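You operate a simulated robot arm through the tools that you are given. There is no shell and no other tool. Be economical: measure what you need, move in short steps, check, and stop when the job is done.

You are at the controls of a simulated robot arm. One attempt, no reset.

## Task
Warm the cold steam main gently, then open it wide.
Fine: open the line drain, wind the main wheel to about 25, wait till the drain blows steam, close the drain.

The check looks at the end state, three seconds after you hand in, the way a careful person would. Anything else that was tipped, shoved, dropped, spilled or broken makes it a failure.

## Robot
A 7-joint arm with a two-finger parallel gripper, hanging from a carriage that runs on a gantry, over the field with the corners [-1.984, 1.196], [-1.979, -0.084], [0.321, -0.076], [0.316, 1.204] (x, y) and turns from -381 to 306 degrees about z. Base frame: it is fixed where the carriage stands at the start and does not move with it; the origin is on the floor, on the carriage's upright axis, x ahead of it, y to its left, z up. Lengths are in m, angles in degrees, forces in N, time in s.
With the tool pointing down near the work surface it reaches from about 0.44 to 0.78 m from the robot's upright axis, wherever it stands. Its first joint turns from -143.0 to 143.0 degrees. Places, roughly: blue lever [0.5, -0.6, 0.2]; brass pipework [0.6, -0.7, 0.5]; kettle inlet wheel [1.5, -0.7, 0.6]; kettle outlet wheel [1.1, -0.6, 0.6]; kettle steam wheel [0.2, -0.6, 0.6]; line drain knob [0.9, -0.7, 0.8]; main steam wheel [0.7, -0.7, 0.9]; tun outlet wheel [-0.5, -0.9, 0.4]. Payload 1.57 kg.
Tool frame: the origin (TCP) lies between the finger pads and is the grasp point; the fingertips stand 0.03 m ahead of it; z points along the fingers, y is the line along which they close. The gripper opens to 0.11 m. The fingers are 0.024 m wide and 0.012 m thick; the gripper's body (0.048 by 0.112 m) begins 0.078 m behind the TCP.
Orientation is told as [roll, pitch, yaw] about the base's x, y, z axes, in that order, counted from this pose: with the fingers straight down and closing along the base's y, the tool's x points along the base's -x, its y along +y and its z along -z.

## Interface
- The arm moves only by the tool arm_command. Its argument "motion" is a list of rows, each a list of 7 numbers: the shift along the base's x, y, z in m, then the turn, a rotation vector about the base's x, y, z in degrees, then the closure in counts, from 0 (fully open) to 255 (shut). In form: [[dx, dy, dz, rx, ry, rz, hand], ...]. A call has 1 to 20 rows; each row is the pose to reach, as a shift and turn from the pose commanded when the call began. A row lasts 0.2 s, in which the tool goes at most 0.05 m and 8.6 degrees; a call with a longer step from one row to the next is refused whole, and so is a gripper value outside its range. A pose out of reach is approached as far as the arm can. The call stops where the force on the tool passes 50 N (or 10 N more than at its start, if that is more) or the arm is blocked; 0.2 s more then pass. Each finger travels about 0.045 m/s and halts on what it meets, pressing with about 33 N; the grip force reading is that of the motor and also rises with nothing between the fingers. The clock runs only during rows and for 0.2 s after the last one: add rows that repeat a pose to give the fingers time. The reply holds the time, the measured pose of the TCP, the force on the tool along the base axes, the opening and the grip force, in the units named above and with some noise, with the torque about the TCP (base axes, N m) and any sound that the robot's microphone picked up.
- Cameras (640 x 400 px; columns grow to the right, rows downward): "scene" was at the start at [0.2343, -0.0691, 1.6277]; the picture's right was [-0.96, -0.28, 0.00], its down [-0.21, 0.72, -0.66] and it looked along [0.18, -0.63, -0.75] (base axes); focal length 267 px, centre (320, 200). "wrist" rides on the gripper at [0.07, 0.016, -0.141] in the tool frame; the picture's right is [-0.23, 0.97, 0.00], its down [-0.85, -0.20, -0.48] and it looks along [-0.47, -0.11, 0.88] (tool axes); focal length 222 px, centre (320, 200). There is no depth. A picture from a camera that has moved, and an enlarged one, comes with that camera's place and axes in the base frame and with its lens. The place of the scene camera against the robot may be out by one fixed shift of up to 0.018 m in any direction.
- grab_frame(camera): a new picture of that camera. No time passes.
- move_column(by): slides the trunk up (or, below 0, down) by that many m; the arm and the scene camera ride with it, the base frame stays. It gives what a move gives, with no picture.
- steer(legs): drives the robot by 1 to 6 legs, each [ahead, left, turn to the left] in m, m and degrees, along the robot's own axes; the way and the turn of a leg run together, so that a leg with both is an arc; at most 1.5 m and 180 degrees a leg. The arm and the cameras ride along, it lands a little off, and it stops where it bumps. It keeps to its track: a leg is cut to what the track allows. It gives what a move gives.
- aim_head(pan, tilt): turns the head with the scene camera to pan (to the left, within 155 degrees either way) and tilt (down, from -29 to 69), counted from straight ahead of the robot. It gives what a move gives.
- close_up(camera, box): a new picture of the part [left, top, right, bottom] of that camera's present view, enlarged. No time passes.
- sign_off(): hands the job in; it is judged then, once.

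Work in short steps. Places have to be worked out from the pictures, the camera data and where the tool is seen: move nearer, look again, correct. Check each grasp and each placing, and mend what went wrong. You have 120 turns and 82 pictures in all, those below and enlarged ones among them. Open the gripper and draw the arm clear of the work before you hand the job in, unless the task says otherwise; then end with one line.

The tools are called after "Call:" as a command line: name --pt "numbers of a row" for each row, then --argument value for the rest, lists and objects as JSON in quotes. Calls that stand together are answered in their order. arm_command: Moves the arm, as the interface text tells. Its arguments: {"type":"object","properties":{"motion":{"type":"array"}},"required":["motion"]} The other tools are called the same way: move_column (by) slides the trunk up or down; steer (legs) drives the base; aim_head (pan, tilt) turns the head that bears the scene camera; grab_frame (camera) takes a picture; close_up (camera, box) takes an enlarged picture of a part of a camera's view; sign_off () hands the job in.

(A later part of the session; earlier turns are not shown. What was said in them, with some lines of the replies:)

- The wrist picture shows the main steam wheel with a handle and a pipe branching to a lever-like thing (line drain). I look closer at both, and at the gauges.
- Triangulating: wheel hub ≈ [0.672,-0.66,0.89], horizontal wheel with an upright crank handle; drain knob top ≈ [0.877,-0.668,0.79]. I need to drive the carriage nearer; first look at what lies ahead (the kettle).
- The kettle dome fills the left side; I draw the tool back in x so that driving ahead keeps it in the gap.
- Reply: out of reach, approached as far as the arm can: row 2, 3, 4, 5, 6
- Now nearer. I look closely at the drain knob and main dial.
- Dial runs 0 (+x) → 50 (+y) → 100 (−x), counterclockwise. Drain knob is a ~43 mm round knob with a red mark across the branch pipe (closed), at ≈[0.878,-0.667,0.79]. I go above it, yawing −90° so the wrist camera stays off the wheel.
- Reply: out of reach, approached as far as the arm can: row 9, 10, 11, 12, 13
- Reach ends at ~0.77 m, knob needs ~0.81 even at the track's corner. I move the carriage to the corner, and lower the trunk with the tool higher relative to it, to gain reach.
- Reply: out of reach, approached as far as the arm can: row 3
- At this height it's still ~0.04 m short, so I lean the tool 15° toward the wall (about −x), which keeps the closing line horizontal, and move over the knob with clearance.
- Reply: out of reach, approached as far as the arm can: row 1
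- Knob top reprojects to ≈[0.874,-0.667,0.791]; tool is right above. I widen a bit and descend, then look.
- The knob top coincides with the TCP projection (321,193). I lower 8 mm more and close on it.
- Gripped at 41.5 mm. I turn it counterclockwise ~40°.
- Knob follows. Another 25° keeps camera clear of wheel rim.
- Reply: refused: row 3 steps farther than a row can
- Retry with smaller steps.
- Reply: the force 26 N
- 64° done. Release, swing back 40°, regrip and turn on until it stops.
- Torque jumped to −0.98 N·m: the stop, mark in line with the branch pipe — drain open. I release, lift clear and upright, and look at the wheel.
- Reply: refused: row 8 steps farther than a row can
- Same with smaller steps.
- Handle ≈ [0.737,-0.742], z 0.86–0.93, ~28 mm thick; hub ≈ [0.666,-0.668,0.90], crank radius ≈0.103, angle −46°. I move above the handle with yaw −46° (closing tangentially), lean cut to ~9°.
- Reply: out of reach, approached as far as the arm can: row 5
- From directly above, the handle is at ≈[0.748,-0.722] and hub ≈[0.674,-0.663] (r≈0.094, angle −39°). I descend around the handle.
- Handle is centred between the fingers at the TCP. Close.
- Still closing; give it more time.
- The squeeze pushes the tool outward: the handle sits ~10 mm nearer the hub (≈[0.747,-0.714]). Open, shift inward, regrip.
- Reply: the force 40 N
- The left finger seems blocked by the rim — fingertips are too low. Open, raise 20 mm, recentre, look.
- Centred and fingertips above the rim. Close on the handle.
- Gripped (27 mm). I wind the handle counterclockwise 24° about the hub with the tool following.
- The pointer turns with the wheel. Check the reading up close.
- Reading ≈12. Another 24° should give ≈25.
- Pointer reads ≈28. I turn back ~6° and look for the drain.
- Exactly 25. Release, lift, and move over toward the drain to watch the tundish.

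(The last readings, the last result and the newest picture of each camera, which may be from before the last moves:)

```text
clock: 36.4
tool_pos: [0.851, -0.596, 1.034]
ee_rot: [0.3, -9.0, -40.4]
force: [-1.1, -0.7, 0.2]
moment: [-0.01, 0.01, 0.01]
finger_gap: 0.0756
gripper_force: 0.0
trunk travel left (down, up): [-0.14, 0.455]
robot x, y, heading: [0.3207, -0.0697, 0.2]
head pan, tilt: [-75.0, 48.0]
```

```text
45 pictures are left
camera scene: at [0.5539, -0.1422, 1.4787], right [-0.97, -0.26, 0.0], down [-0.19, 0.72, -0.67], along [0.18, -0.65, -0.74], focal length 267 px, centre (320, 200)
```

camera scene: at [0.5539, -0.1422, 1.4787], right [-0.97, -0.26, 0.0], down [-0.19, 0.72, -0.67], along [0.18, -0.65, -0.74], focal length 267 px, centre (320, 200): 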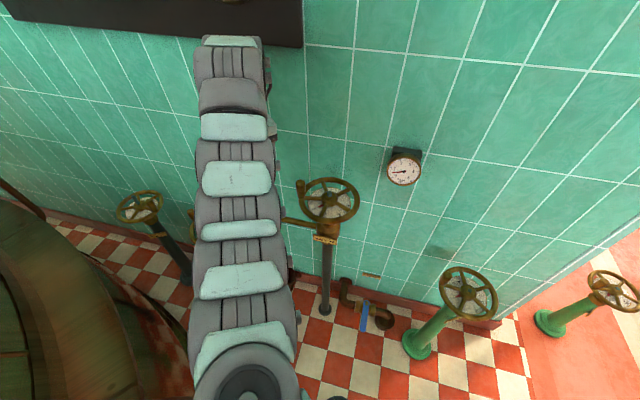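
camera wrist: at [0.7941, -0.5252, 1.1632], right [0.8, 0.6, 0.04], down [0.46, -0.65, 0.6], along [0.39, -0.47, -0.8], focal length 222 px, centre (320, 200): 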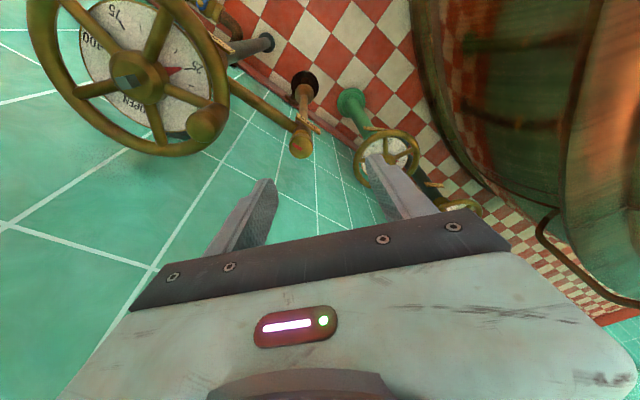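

No steam yet. I position ready above the knob (yaw −45°, lean 15°) and watch.

Call:
arm_command --pt "0.005 -0.012 -0.01 -1.5 -1.4 -2 80" --pt "0.011 -0.03 -0.03 -3 -2.8 -4 80" --pt "0.018 -0.05 -0.055 -4.4 -4.1 -5 80" --pt "0.027 -0.072 -0.08 -4.4 -4.1 -5 80" --pt "0.027 -0.072 -0.11 -4.4 -4.1 -5 80" --pt "0.027 -0.072 -0.11 -4.4 -4.1 -5 80" --pt "0.027 -0.072 -0.11 -4.4 -4.1 -5 80"

Call:
grab_frame --camera "wrist"

```text
clock: 38.0
tool_pos: [0.8794, -0.6689, 0.9235]
ee_rot: [0.0, -15.0, -45.1]
force: [0.6, 0.4, -0.3]
moment: [-0.01, 0.0, 0.01]
finger_gap: 0.0757
gripper_force: 0.1
trunk travel left (down, up): [-0.14, 0.455]
robot x, y, heading: [0.3178, -0.0745, 0.0]
head pan, tilt: [-75.0, 48.0]
```

```text
44 pictures are left
camera wrist: at [0.8193, -0.5825, 1.0417], right [0.85, 0.53, 0.06], down [0.36, -0.64, 0.68], along [0.4, -0.56, -0.73], focal length 222 px, centre (320, 200)
```

wrist: 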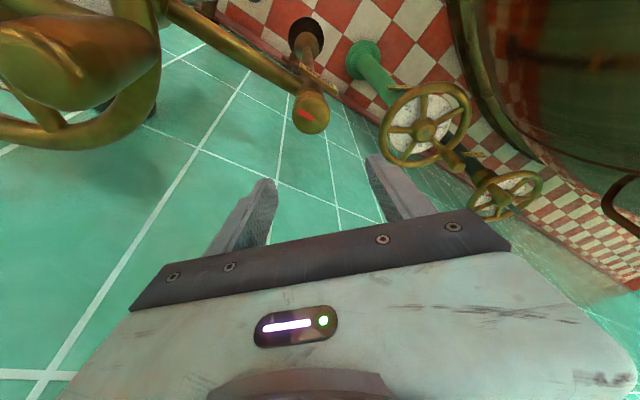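

Good view of the tundish; no steam yet. Wait 4 s.

Call:
arm_command --pt "0 0 0 0 0 0 80" --pt "0 0 0 0 0 0 80" --pt "0 0 0 0 0 0 80" --pt "0 0 0 0 0 0 80" --pt "0 0 0 0 0 0 80" --pt "0 0 0 0 0 0 80" --pt "0 0 0 0 0 0 80" --pt "0 0 0 0 0 0 80" --pt "0 0 0 0 0 0 80" --pt "0 0 0 0 0 0 80" --pt "0 0 0 0 0 0 80" --pt "0 0 0 0 0 0 80" --pt "0 0 0 0 0 0 80" --pt "0 0 0 0 0 0 80" --pt "0 0 0 0 0 0 80" --pt "0 0 0 0 0 0 80" --pt "0 0 0 0 0 0 80" --pt "0 0 0 0 0 0 80" --pt "0 0 0 0 0 0 80" --pt "0 0 0 0 0 0 80"

Call:
close_up --camera "wrist" --box '[240, 0, 400, 140]'

Call:
close_up --camera "scene" --box '[360, 130, 440, 200]'

```text
clock: 42.2
tool_pos: [0.8786, -0.6684, 0.9228]
ee_rot: [-0.1, -14.9, -45.0]
force: [-0.3, 0.5, -0.5]
moment: [-0.02, 0.01, 0.01]
finger_gap: 0.0758
gripper_force: 0.1
trunk travel left (down, up): [-0.14, 0.455]
robot x, y, heading: [0.3231, -0.0743, 0.3]
head pan, tilt: [-75.0, 48.0]
```

```text
2.86 times, centred on (320, 70) of wrist
camera zoom: at [0.8193, -0.5824, 1.0418], right [0.85, 0.53, 0.06], down [0.36, -0.64, 0.68], along [0.4, -0.56, -0.73], focal length 635 px, centre (320, 571)
```

zoom: 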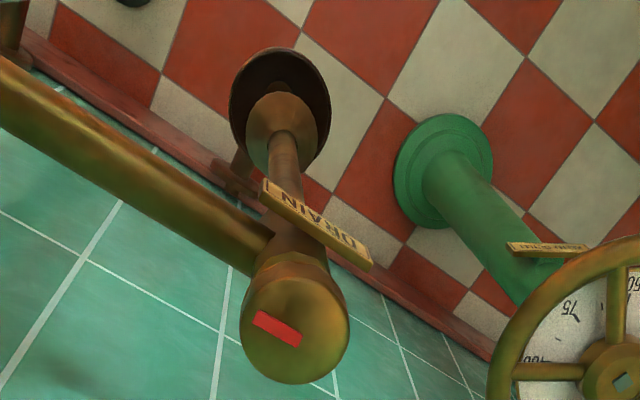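

```text
5.71 times, centred on (400, 165) of scene
camera zoom: at [0.5539, -0.1422, 1.4787], right [-0.97, -0.26, 0.0], down [-0.19, 0.72, -0.67], along [0.18, -0.65, -0.74], focal length 1524 px, centre (-137, 400)
```

zoom: 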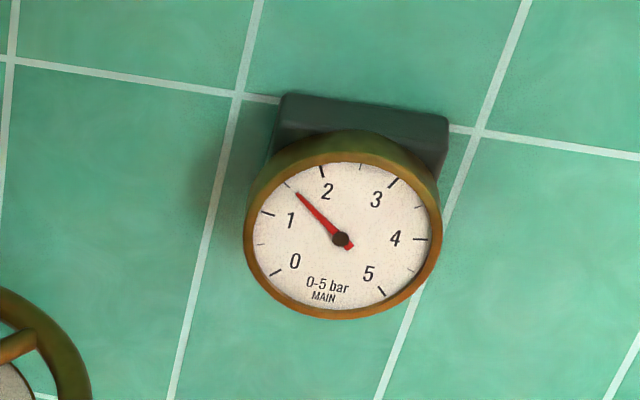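

Main pressure 1.6 bar and rising; no steam at the drain yet. Keep waiting.

Call:
arm_command --pt "0 0 0 0 0 0 80" --pt "0 0 0 0 0 0 80" --pt "0 0 0 0 0 0 80" --pt "0 0 0 0 0 0 80" --pt "0 0 0 0 0 0 80" --pt "0 0 0 0 0 0 80" --pt "0 0 0 0 0 0 80" --pt "0 0 0 0 0 0 80" --pt "0 0 0 0 0 0 80" --pt "0 0 0 0 0 0 80" --pt "0 0 0 0 0 0 80" --pt "0 0 0 0 0 0 80" --pt "0 0 0 0 0 0 80" --pt "0 0 0 0 0 0 80" --pt "0 0 0 0 0 0 80" --pt "0 0 0 0 0 0 80" --pt "0 0 0 0 0 0 80" --pt "0 0 0 0 0 0 80" --pt "0 0 0 0 0 0 80" --pt "0 0 0 0 0 0 80"

Call:
grab_frame --camera "wrist"

```text
clock: 46.4
tool_pos: [0.8786, -0.6688, 0.9235]
ee_rot: [-0.1, -14.9, -45.1]
force: [0.4, 0.4, 0.0]
moment: [-0.03, 0.02, -0.01]
finger_gap: 0.0758
gripper_force: 0.2
trunk travel left (down, up): [-0.14, 0.455]
robot x, y, heading: [0.3202, -0.075, 0.3]
head pan, tilt: [-75.0, 48.0]
```

```text
41 pictures are left
camera wrist: at [0.8193, -0.5824, 1.0418], right [0.85, 0.53, 0.06], down [0.36, -0.64, 0.68], along [0.4, -0.56, -0.73], focal length 222 px, centre (320, 200)
```

wrist: 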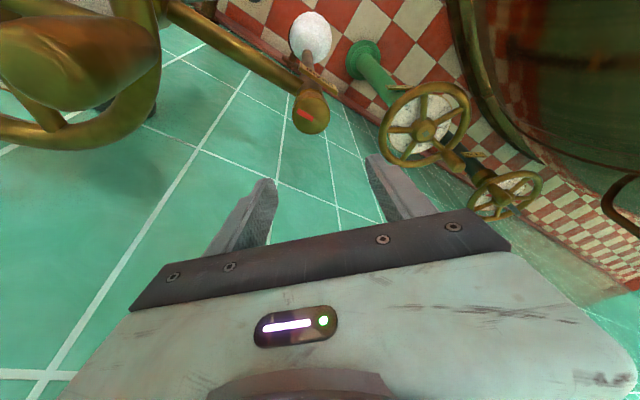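

White at the tundish — check that it's steam.

Call:
close_up --camera "wrist" --box '[240, 0, 400, 140]'

```text
2.86 times, centred on (320, 70) of wrist
camera zoom: at [0.8193, -0.5824, 1.0418], right [0.85, 0.53, 0.06], down [0.36, -0.64, 0.68], along [0.4, -0.56, -0.73], focal length 635 px, centre (320, 571)
```

zoom: 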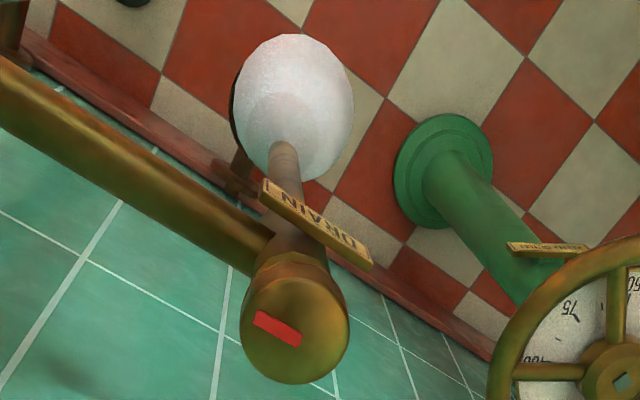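

That's a steam cloud. Descend, grip the knob and turn it clockwise 45°.

Call:
arm_command --pt "-0.003 0 -0.035 0 0 0 80" --pt "-0.003 0 -0.07 0 0 0 80" --pt "-0.003 0 -0.1 0 0 0 80" --pt "-0.003 0 -0.131 0 0 0 80" --pt "-0.003 0 -0.131 0 0 0 200" --pt "-0.003 0 -0.131 0 0 0 200" --pt "-0.003 0 -0.131 0 0 0 200" --pt "-0.003 0 -0.131 0 0 0 200"

Call:
arm_command --pt "0 0 0 0 0 -8 200" --pt "0 0 0 0 0 -16 200" --pt "0 0 0 0 0 -24 200" --pt "0 0 0 0 0 -32 200" --pt "0 0 0 0 0 -40 200" --pt "0 0 0 0 0 -46 200"

Call:
grab_frame --camera "wrist"

```text
clock: 48.2
tool_pos: [0.8761, -0.666, 0.7941]
ee_rot: [-0.1, -15.0, -45.2]
force: [2.4, -0.9, -3.6]
moment: [-0.31, -0.54, -0.02]
finger_gap: 0.0404
gripper_force: 31.2
trunk travel left (down, up): [-0.14, 0.455]
robot x, y, heading: [0.3199, -0.0744, 0.2]
head pan, tilt: [-75.0, 48.0]
```

```text
clock: 49.6
tool_pos: [0.8731, -0.668, 0.7929]
ee_rot: [-0.3, -14.9, -91.3]
force: [-14.3, 8.8, 18.1]
moment: [0.69, -0.25, 0.06]
finger_gap: 0.0407
gripper_force: 45.1
trunk travel left (down, up): [-0.14, 0.455]
robot x, y, heading: [0.3217, -0.0731, 0.1]
head pan, tilt: [-75.0, 48.0]
```

```text
39 pictures are left
camera wrist: at [0.8939, -0.5646, 0.9115], right [0.97, -0.24, 0.05], down [-0.21, -0.7, 0.68], along [-0.13, -0.67, -0.73], focal length 222 px, centre (320, 200)
```

wrist: 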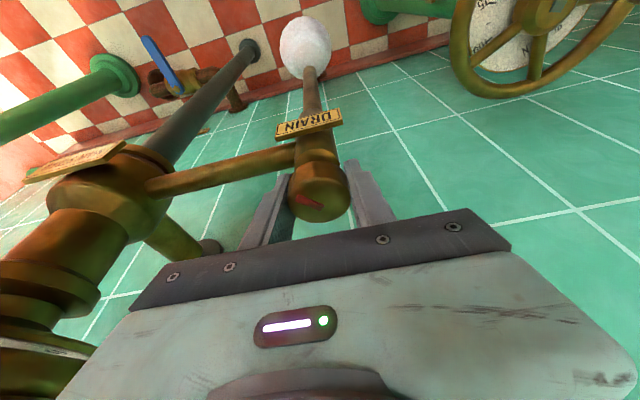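

Halfway. Release, swing back +46°, regrip, and turn clockwise to the stop.

Call:
arm_command --pt "0 0 0 0 0 0 80" --pt "0 0 0 0 0 0 80" --pt "0 0 0 0 0 0 80" --pt "0.001 0 0 0 0 8 80" --pt "0.002 0 0 0 0 16 80" --pt "0.003 0 0 0 0 24 80" --pt "0.003 0 0 0 0 32 80" --pt "0.003 0.001 0 0 0 40 80" --pt "0.003 0.001 0 0 0 46 80" --pt "0.003 0.001 0 0 0 46 200" --pt "0.003 0.001 0 0 0 46 200" --pt "0.003 0.001 0 0 0 46 200" --pt "0.003 0.001 0 0 0 46 200"

Call:
arm_command --pt "0 0 0 0 0 -8 200" --pt "0 0 0 0 0 -16 200" --pt "0 0 0 0 0 -24 200" --pt "0 0 0 0 0 -32 200" --pt "0 0 0 0 0 -40 200" --pt "0 0 0 0 0 -46 200"

Call:
grab_frame --camera "wrist"

```text
clock: 52.4
tool_pos: [0.8783, -0.6686, 0.795]
ee_rot: [-0.1, -15.0, -45.1]
force: [-3.1, -2.5, 0.5]
moment: [0.18, -0.34, 0.01]
finger_gap: 0.0419
gripper_force: 31.7
trunk travel left (down, up): [-0.14, 0.455]
robot x, y, heading: [0.3215, -0.0747, 0.2]
head pan, tilt: [-75.0, 48.0]
```

```text
clock: 53.8
tool_pos: [0.873, -0.6721, 0.793]
ee_rot: [-0.4, -15.1, -91.3]
force: [-25.5, -2.7, 19.0]
moment: [0.64, -0.39, 0.71]
finger_gap: 0.0417
gripper_force: 45.2
trunk travel left (down, up): [-0.14, 0.455]
robot x, y, heading: [0.3236, -0.0709, -0.0]
head pan, tilt: [-75.0, 48.0]
```

```text
38 pictures are left
camera wrist: at [0.8942, -0.5673, 0.9109], right [0.97, -0.24, 0.05], down [-0.21, -0.7, 0.69], along [-0.13, -0.68, -0.73], focal length 222 px, centre (320, 200)
```

wrist: 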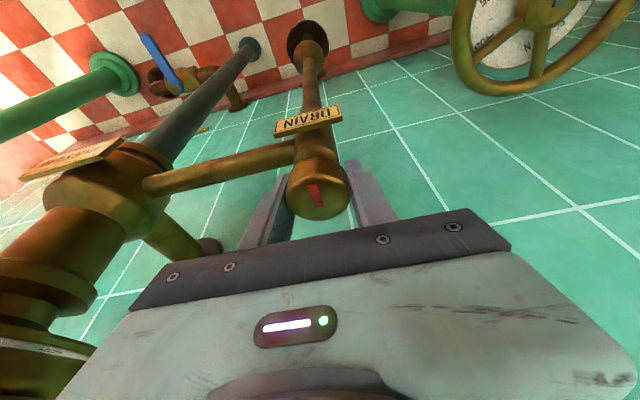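

Stop felt, mark across the pipe, steam gone: drain closed. Release, lift and straighten.

Call:
arm_command --pt "0 0 0 0 0 0 80" --pt "0 0 0 0 0 0 60" --pt "0 0 0 0 0 0 60" --pt "0 0 0.03 0 0 0 60" --pt "0 0 0.07 0 0 0 60" --pt "0 0 0.11 0 0 0 60" --pt "0 0 0.15 0 0 0 60" --pt "0 0.02 0.19 4 0 0 60" --pt "0 0.05 0.22 8 0 0 60" --pt "0 0.08 0.24 12 0 0 60" --pt "0 0.1 0.25 15 0 0 60"

Call:
arm_command --pt "-0.005 0 0 0 0 8.5 60" --pt "-0.01 0 0 0 0 17 60" --pt "-0.015 0 0 0 0 25.5 60" --pt "-0.02 0 0 0 0 34 60" --pt "-0.025 0 0 0 0 42.5 60" --pt "-0.03 0 0 0 0 51 60" --pt "-0.035 0 0 0 0 59.5 60" --pt "-0.04 0 0 0 0 68 110" --pt "-0.05 -0.01 0 0 0 76.5 110" --pt "-0.06 -0.03 0 0 0 85 110" --pt "-0.08 -0.05 0 0 0 93.5 110" --pt "-0.1 -0.07 0 0 0 99 110"

Call:
grab_frame --camera "wrist"

```text
clock: 56.2
tool_pos: [0.8783, -0.5666, 1.0436]
ee_rot: [-0.4, 0.1, -91.1]
force: [0.6, -0.4, 0.5]
moment: [-0.01, 0.05, -0.01]
finger_gap: 0.084
gripper_force: 0.2
trunk travel left (down, up): [-0.14, 0.455]
robot x, y, heading: [0.3212, -0.0754, 0.2]
head pan, tilt: [-75.0, 48.0]
```

```text
clock: 58.8
tool_pos: [0.7791, -0.6384, 1.0441]
ee_rot: [-0.5, 0.0, 8.1]
force: [0.4, 0.2, -0.1]
moment: [0.01, 0.01, 0.0]
finger_gap: 0.0627
gripper_force: 0.1
out of reach, approached as far as the arm can: row 6, 7, 8, 9
trunk travel left (down, up): [-0.14, 0.455]
robot x, y, heading: [0.3239, -0.0714, 0.3]
head pan, tilt: [-75.0, 48.0]
```

```text
37 pictures are left
camera wrist: at [0.7094, -0.6299, 1.1846], right [0.09, 1.0, -0.01], down [0.87, -0.07, 0.48], along [0.48, -0.05, -0.88], focal length 222 px, centre (320, 200)
```

wrist: 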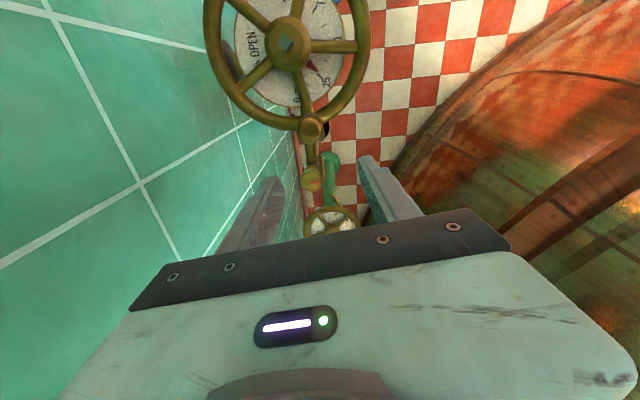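

Handle at ≈[0.754,-0.645]. Move over it, descend and grip.

Call:
arm_command --pt "-0.0246 -0.0066 0 0 0 0 110" --pt "-0.0246 -0.0066 -0.04 0 0 0 110" --pt "-0.0246 -0.0066 -0.08 0 0 0 110" --pt "-0.0246 -0.0066 -0.111 0 0 0 110" --pt "-0.0246 -0.0066 -0.111 0 0 0 230" --pt "-0.0246 -0.0066 -0.111 0 0 0 230" --pt "-0.0246 -0.0066 -0.111 0 0 0 230" --pt "-0.0246 -0.0066 -0.111 0 0 0 230" --pt "-0.0246 -0.0066 -0.111 0 0 0 230"

Call:
grab_frame --camera "wrist"

```text
clock: 60.8
tool_pos: [0.7537, -0.644, 0.9326]
ee_rot: [-0.4, -0.1, 8.1]
force: [2.1, -6.1, -0.5]
moment: [0.95, -0.06, 0.32]
finger_gap: 0.0268
gripper_force: 37.4
trunk travel left (down, up): [-0.14, 0.455]
robot x, y, heading: [0.3181, -0.0722, 0.1]
head pan, tilt: [-75.0, 48.0]
```

```text
36 pictures are left
camera wrist: at [0.6849, -0.6364, 1.074], right [0.09, 1.0, -0.01], down [0.87, -0.08, 0.48], along [0.48, -0.05, -0.88], focal length 222 px, centre (320, 200)
```

wrist: 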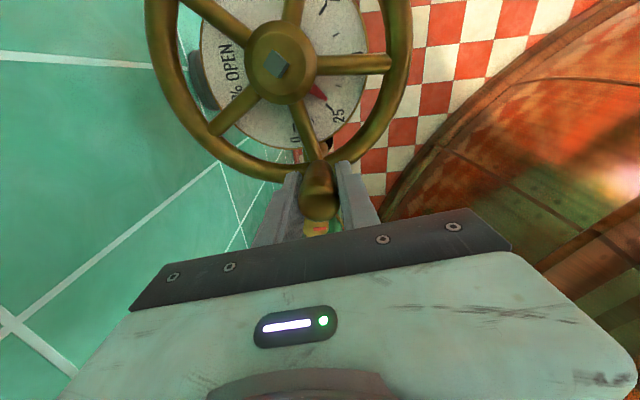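

Gripped. Wind on 48° counterclockwise ("open it wide").

Call:
arm_command --pt "-0.003 0.0115 0 0 0 8 230" --pt "-0.0077 0.0224 0 0 0 16 230" --pt "-0.0138 0.0326 0 0 0 24 230" --pt "-0.0212 0.0418 0 0 0 32 230" --pt "-0.0299 0.0499 0 0 0 40 230" --pt "-0.0396 0.0567 0 0 0 48 230"

Call:
grab_frame --camera "wrist"

```text
clock: 62.2
tool_pos: [0.7221, -0.5968, 0.9334]
ee_rot: [-0.3, 0.2, 48.0]
force: [-4.3, -12.6, -1.4]
moment: [0.52, 0.71, 0.18]
finger_gap: 0.0271
gripper_force: 37.1
out of reach, approached as far as the arm can: row 6
trunk travel left (down, up): [-0.14, 0.455]
robot x, y, heading: [0.3143, -0.0729, -0.1]
head pan, tilt: [-75.0, 48.0]
```

```text
35 pictures are left
camera wrist: at [0.6652, -0.6358, 1.0743], right [-0.57, 0.82, -0.01], down [0.72, 0.51, 0.48], along [0.4, 0.27, -0.88], focal length 222 px, centre (320, 200)
```

wrist: 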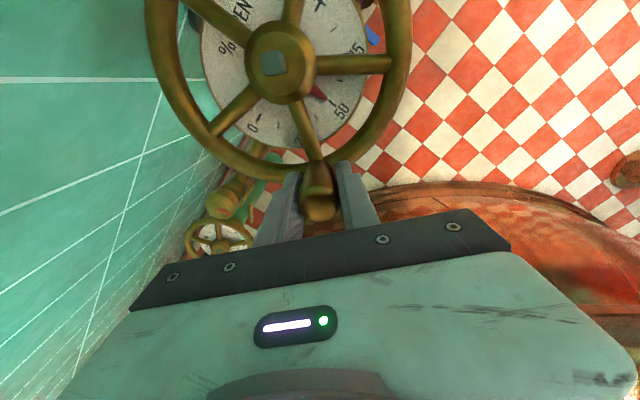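

Reading ≈48; yaw limit reached. I continue the circle with fixed yaw, letting the handle turn between the pads.

Call:
arm_command --pt "-0.0113 0.0079 0 0 0 0 230" --pt "-0.0244 0.014 0 0 0 0 230" --pt "-0.0384 0.0177 0 0 0 0 230" --pt "-0.0528 0.019 0 0 0 0 230"

Call:
grab_frame --camera "wrist"

```text
clock: 63.2
tool_pos: [0.7214, -0.5959, 0.9336]
ee_rot: [-0.5, 0.2, 48.0]
force: [-6.8, -11.6, -0.2]
moment: [0.01, 1.2, 0.09]
finger_gap: 0.0268
gripper_force: 37.7
out of reach, approached as far as the arm can: row 1, 2, 3, 4
trunk travel left (down, up): [-0.14, 0.455]
robot x, y, heading: [0.3209, -0.072, 0.0]
head pan, tilt: [-75.0, 48.0]
```

```text
34 pictures are left
camera wrist: at [0.6651, -0.6357, 1.0743], right [-0.57, 0.82, -0.01], down [0.72, 0.5, 0.48], along [0.4, 0.27, -0.88], focal length 222 px, centre (320, 200)
```

wrist: 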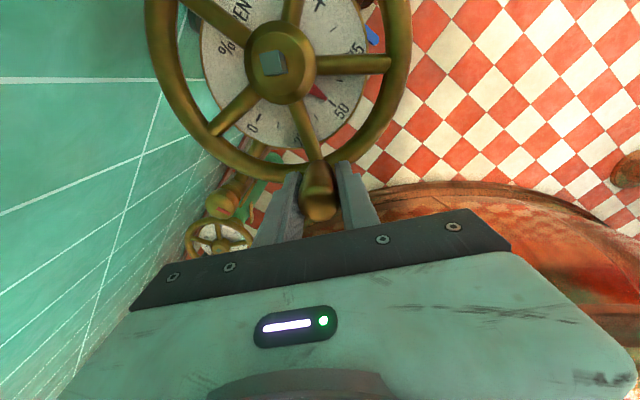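

It's the inner reach limit, not yaw. Release, lift, back the carriage 0.1 m from the wall, and swing the yaw round to about −90° for the long stroke.

Call:
arm_command --pt "0 0 0 0 0 0 110" --pt "0 0 0 0 0 0 100" --pt "0 0 0 0 0 0 100" --pt "0 0 0.03 0 0 0 100" --pt "0.005 -0.005 0.06 0 0 0 100" --pt "0.01 -0.01 0.09 0 0 0 100"

Call:
steer --legs '[[0, 0.1, 0]]'

Call:
arm_command --pt "0 0 0 0 0 -8.4 100" --pt "0 0 0 0 0 -16.8 100" --pt "0 0 0 0 0 -25.2 100" --pt "0 0 0 0 0 -33.6 100" --pt "0 0 0 0 0 -42 100" --pt "0 0 0 0 0 -50.4 100" --pt "0 0 0 0 0 -58.8 100" --pt "0 0 0 0 0 -67.2 100" --pt "0 0 0 0 0 -75.6 100" --pt "0 0 0 0 0 -84 100" --pt "0 0 0 0 0 -92.4 100" --pt "0 0 0 0 0 -100.8 100" --pt "0 0 0 0 0 -109.2 100" --pt "0 0 0 0 0 -117.6 100" --pt "0 0 0 0 0 -126 100" --pt "0 0 0 0 0 -134 100"

Call:
grab_frame --camera "wrist"

```text
clock: 64.6
tool_pos: [0.7347, -0.6052, 1.0231]
ee_rot: [-0.4, 0.1, 47.8]
force: [-0.5, 0.1, 0.9]
moment: [0.01, 0.04, 0.01]
finger_gap: 0.0667
gripper_force: 0.1
trunk travel left (down, up): [-0.14, 0.455]
robot x, y, heading: [0.3228, -0.0729, 0.3]
head pan, tilt: [-75.0, 48.0]
```

```text
clock: 65.8
tool_pos: [0.734, -0.5057, 1.0231]
ee_rot: [-0.4, 0.0, 47.9]
force: [-1.2, 0.1, -0.3]
moment: [-0.01, 0.04, 0.02]
finger_gap: 0.0667
gripper_force: 0.1
trunk travel left (down, up): [-0.14, 0.455]
robot x, y, heading: [0.3223, 0.0274, 0.1]
head pan, tilt: [-75.0, 48.0]
```

```text
clock: 69.2
tool_pos: [0.7352, -0.5056, 1.0219]
ee_rot: [-0.4, 0.1, -86.1]
force: [0.0, 0.0, -0.4]
moment: [-0.03, -0.02, -0.02]
finger_gap: 0.0669
gripper_force: 0.1
trunk travel left (down, up): [-0.14, 0.455]
robot x, y, heading: [0.3229, 0.0279, 0.3]
head pan, tilt: [-75.0, 48.0]
```

```text
33 pictures are left
camera wrist: at [0.7494, -0.434, 1.1632], right [0.99, -0.16, -0.01], down [-0.14, -0.87, 0.48], along [-0.08, -0.47, -0.88], focal length 222 px, centre (320, 200)
```

wrist: 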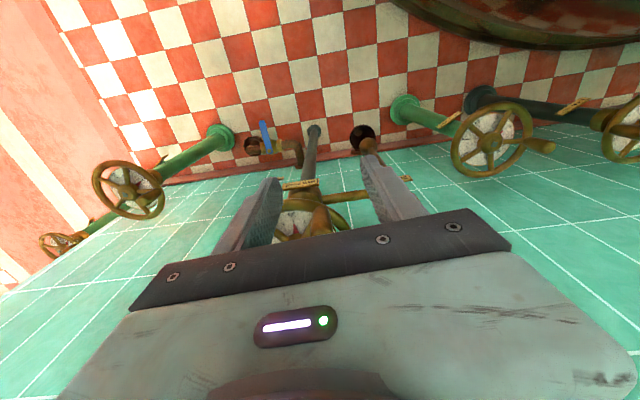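

The handle is at the last grip point [0.7215,-0.596]. Go over it, descend, grip.

Call:
arm_command --pt "-0.007 -0.045 0 0 0 0 100" --pt "-0.0137 -0.0904 0 0 0 0 100" --pt "-0.0137 -0.0904 -0.03 0 0 0 100" --pt "-0.0137 -0.0904 -0.06 0 0 0 100" --pt "-0.0137 -0.0904 -0.089 0 0 0 100" --pt "-0.0137 -0.0904 -0.089 0 0 0 230" --pt "-0.0137 -0.0904 -0.089 0 0 0 230" --pt "-0.0137 -0.0904 -0.089 0 0 0 230" --pt "-0.0137 -0.0904 -0.089 0 0 0 230" --pt "-0.0137 -0.0904 -0.089 0 0 0 230"

Call:
grab_frame --camera "wrist"

```text
clock: 71.4
tool_pos: [0.72, -0.5951, 0.9328]
ee_rot: [-0.3, 0.2, -86.0]
force: [2.8, -1.5, -5.2]
moment: [-0.23, -0.89, 0.2]
finger_gap: 0.0269
gripper_force: 37.5
out of reach, approached as far as the arm can: row 2
trunk travel left (down, up): [-0.14, 0.455]
robot x, y, heading: [0.3188, 0.0261, -0.1]
head pan, tilt: [-75.0, 48.0]
```

```text
32 pictures are left
camera wrist: at [0.735, -0.5243, 1.074], right [0.99, -0.16, -0.01], down [-0.14, -0.87, 0.48], along [-0.08, -0.47, -0.88], focal length 222 px, centre (320, 200)
```

wrist: 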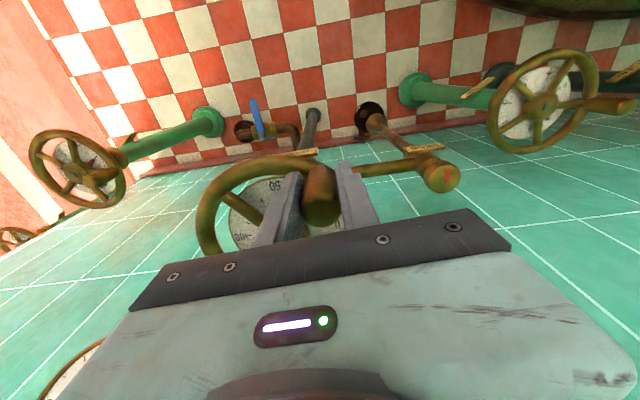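

Gripped. Wind on 48° about hub ≈[0.672,-0.6615].

Call:
arm_command --pt "-0.0098 0.0063 0 0 0 8 230" --pt "-0.0203 0.0111 0 0 0 16 230" --pt "-0.0314 0.0144 0 0 0 24 230" --pt "-0.0428 0.0161 0 0 0 32 230" --pt "-0.0544 0.0163 0 0 0 40 230" --pt "-0.0659 0.0148 0 0 0 48 230"

Call:
grab_frame --camera "scene"

```text
clock: 72.8
tool_pos: [0.6548, -0.5812, 0.935]
ee_rot: [-0.4, 0.0, -37.9]
force: [6.6, -15.4, -24.3]
moment: [0.65, -0.78, -0.02]
finger_gap: 0.027
gripper_force: 38.4
trunk travel left (down, up): [-0.14, 0.455]
robot x, y, heading: [0.3209, 0.0254, 0.3]
head pan, tilt: [-75.0, 48.0]
```

```text
31 pictures are left
camera scene: at [0.5537, -0.0435, 1.4786], right [-0.97, -0.26, 0.0], down [-0.19, 0.72, -0.67], along [0.18, -0.65, -0.74], focal length 267 px, centre (320, 200)
```

scene: 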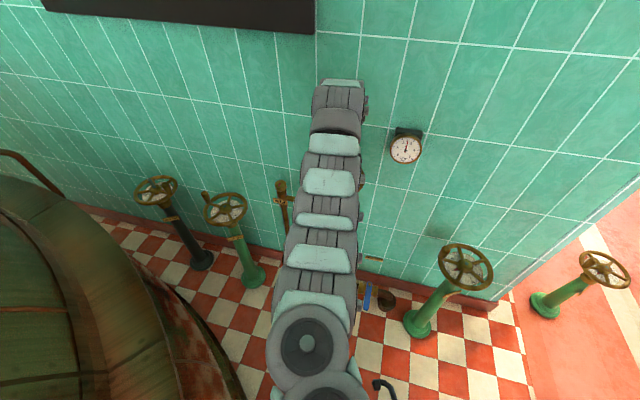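

Continue another 48°, slightly tighter radius.

Call:
arm_command --pt "-0.0109 -0.0041 -0.002 0 0 8 230" --pt "-0.0212 -0.0087 -0.002 0 0 16 230" --pt "-0.0308 -0.0147 -0.002 0 0 24 230" --pt "-0.0395 -0.0219 -0.002 0 0 32 230" --pt "-0.047 -0.0303 -0.002 0 0 40 230" --pt "-0.0533 -0.0387 -0.002 0 0 48 230"

Call:
grab_frame --camera "wrist"

```text
clock: 74.2
tool_pos: [0.6026, -0.6175, 0.932]
ee_rot: [-0.2, 0.0, 10.1]
force: [-2.7, 17.2, 23.8]
moment: [0.83, -0.18, -0.18]
finger_gap: 0.027
gripper_force: 37.5
trunk travel left (down, up): [-0.14, 0.455]
robot x, y, heading: [0.3202, 0.0275, 0.1]
head pan, tilt: [-75.0, 48.0]
```

```text
30 pictures are left
camera wrist: at [0.533, -0.6122, 1.0728], right [0.05, 1.0, 0.0], down [0.88, -0.04, 0.48], along [0.48, -0.03, -0.88], focal length 222 px, centre (320, 200)
```

wrist: 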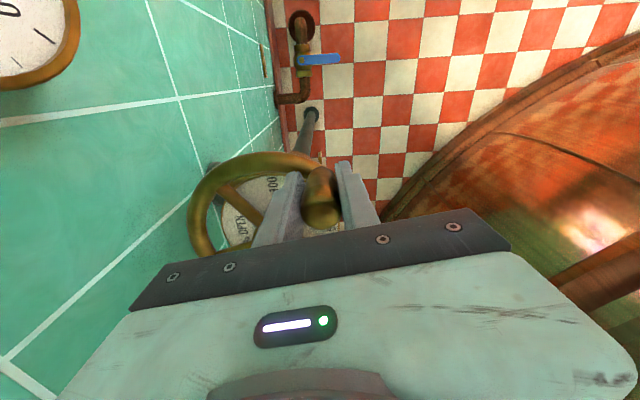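

Should be near 100. Nudge a further 6° to feel for the stop.

Call:
arm_command --pt "-0.003 -0.006 -0.001 0 0 5 230" --pt "-0.006 -0.0125 -0.001 0 0 10 230"

Call:
close_up --camera "wrist" --box '[180, 130, 360, 250]'

```text
clock: 74.6
tool_pos: [0.6035, -0.618, 0.929]
ee_rot: [0.2, -0.1, 14.6]
force: [-1.9, 20.1, 12.8]
moment: [-0.25, -0.37, 0.13]
finger_gap: 0.027
gripper_force: 37.2
trunk travel left (down, up): [-0.14, 0.455]
robot x, y, heading: [0.3188, 0.0293, 0.5]
head pan, tilt: [-75.0, 48.0]
stopped in row 2: the force on the tool passed its limit at 58 N (the readings are from after the stop); the commanded pose is now the measured one
```

```text
3.33 times, centred on (270, 190) of wrist
camera zoom: at [0.5325, -0.6197, 1.0703], right [-0.03, 1.0, 0.0], down [0.88, 0.02, 0.48], along [0.48, 0.02, -0.88], focal length 740 px, centre (487, 233)
```

zoom: 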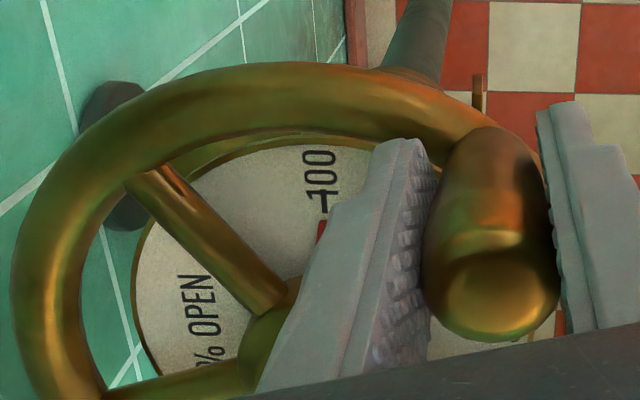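

Hard stop, pointer at the 100 mark. Release, lift clear, draw back and check everything.

Call:
arm_command --pt "0 0 0 0 0 0 110" --pt "0 0 0 0 0 0 100" --pt "0 0 0 0 0 0 100" --pt "0 0 0.03 0 0 0 60" --pt "0 0 0.07 0 0 0 60" --pt "0 0 0.11 0 0 0 60"

Call:
steer --legs '[[-0.1, 0.25, 0]]'

Call:
grab_frame --camera "wrist"

Call:
grab_frame --camera "scene"

```text
clock: 76.0
tool_pos: [0.6014, -0.622, 1.0432]
ee_rot: [-0.1, 0.0, 14.6]
force: [0.5, -0.3, -0.5]
moment: [0.03, -0.02, 0.01]
finger_gap: 0.0839
gripper_force: 0.1
trunk travel left (down, up): [-0.14, 0.455]
robot x, y, heading: [0.3193, 0.0274, 0.3]
head pan, tilt: [-75.0, 48.0]
```

```text
clock: 77.9
tool_pos: [0.4993, -0.3747, 1.042]
ee_rot: [-0.1, -0.1, 14.6]
force: [-1.0, -0.6, 0.4]
moment: [0.01, -0.01, 0.04]
finger_gap: 0.0842
gripper_force: 0.1
trunk travel left (down, up): [-0.14, 0.455]
robot x, y, heading: [0.2159, 0.2734, 0.1]
head pan, tilt: [-75.0, 48.0]
```

```text
28 pictures are left
camera wrist: at [0.4305, -0.3759, 1.183], right [-0.03, 1.0, 0.0], down [0.88, 0.02, 0.48], along [0.48, 0.01, -0.88], focal length 222 px, centre (320, 200)
```

wrist: 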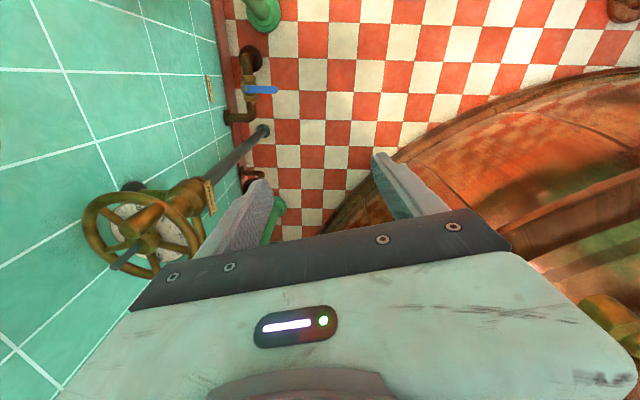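

```text
27 pictures are left
camera scene: at [0.4532, 0.2051, 1.4786], right [-0.96, -0.26, 0.0], down [-0.2, 0.72, -0.67], along [0.18, -0.65, -0.74], focal length 267 px, centre (320, 200)
```

scene: 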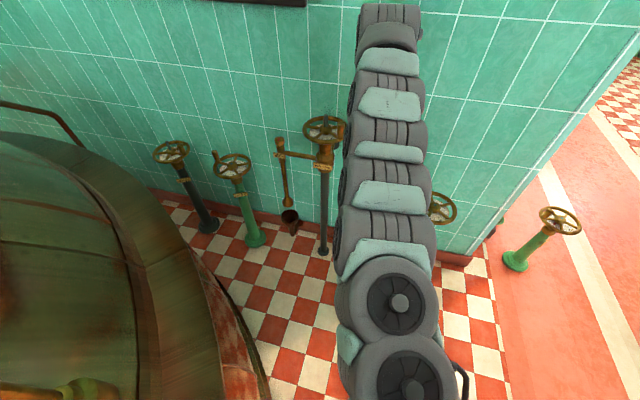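

Check dial, drain and the handle up close.

Call:
close_up --camera "scene" --box '[260, 100, 360, 240]'

Call:
close_up --camera "wrist" --box '[70, 170, 230, 290]'

```text
2.86 times, centred on (310, 170) of scene
camera zoom: at [0.4532, 0.2051, 1.4786], right [-0.96, -0.26, 0.0], down [-0.2, 0.72, -0.67], along [0.18, -0.65, -0.74], focal length 762 px, centre (349, 286)
```

zoom: 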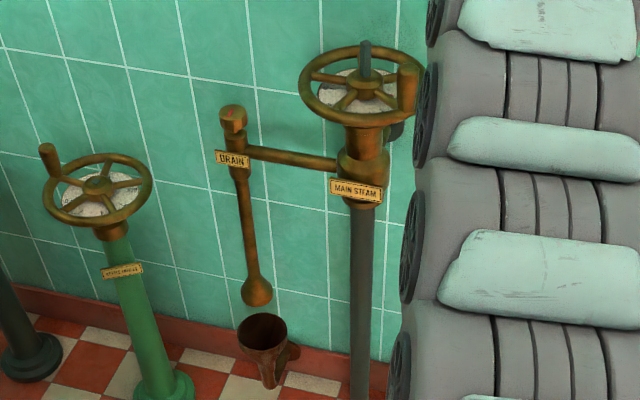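

```text
3.33 times, centred on (150, 230) of wrist
camera zoom: at [0.4305, -0.3759, 1.183], right [-0.03, 1.0, 0.0], down [0.88, 0.02, 0.48], along [0.48, 0.01, -0.88], focal length 740 px, centre (887, 100)
```

zoom: 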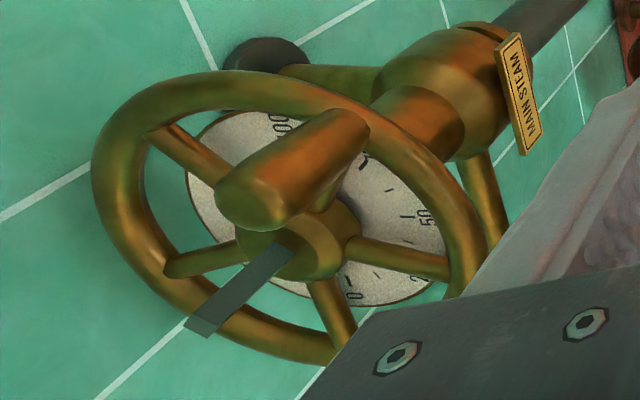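

The main spindle is fully risen with the pointer at 100. The drain is closed and dry, and the arm is clear with the gripper open. Handing in.

Call:
sign_off

```text
The job is handed in.
```

The steam main is warmed and wide open: I opened the drain, held the main wheel at 25 until the drain blew steam, closed the drain, then wound the wheel to its stop at 100.
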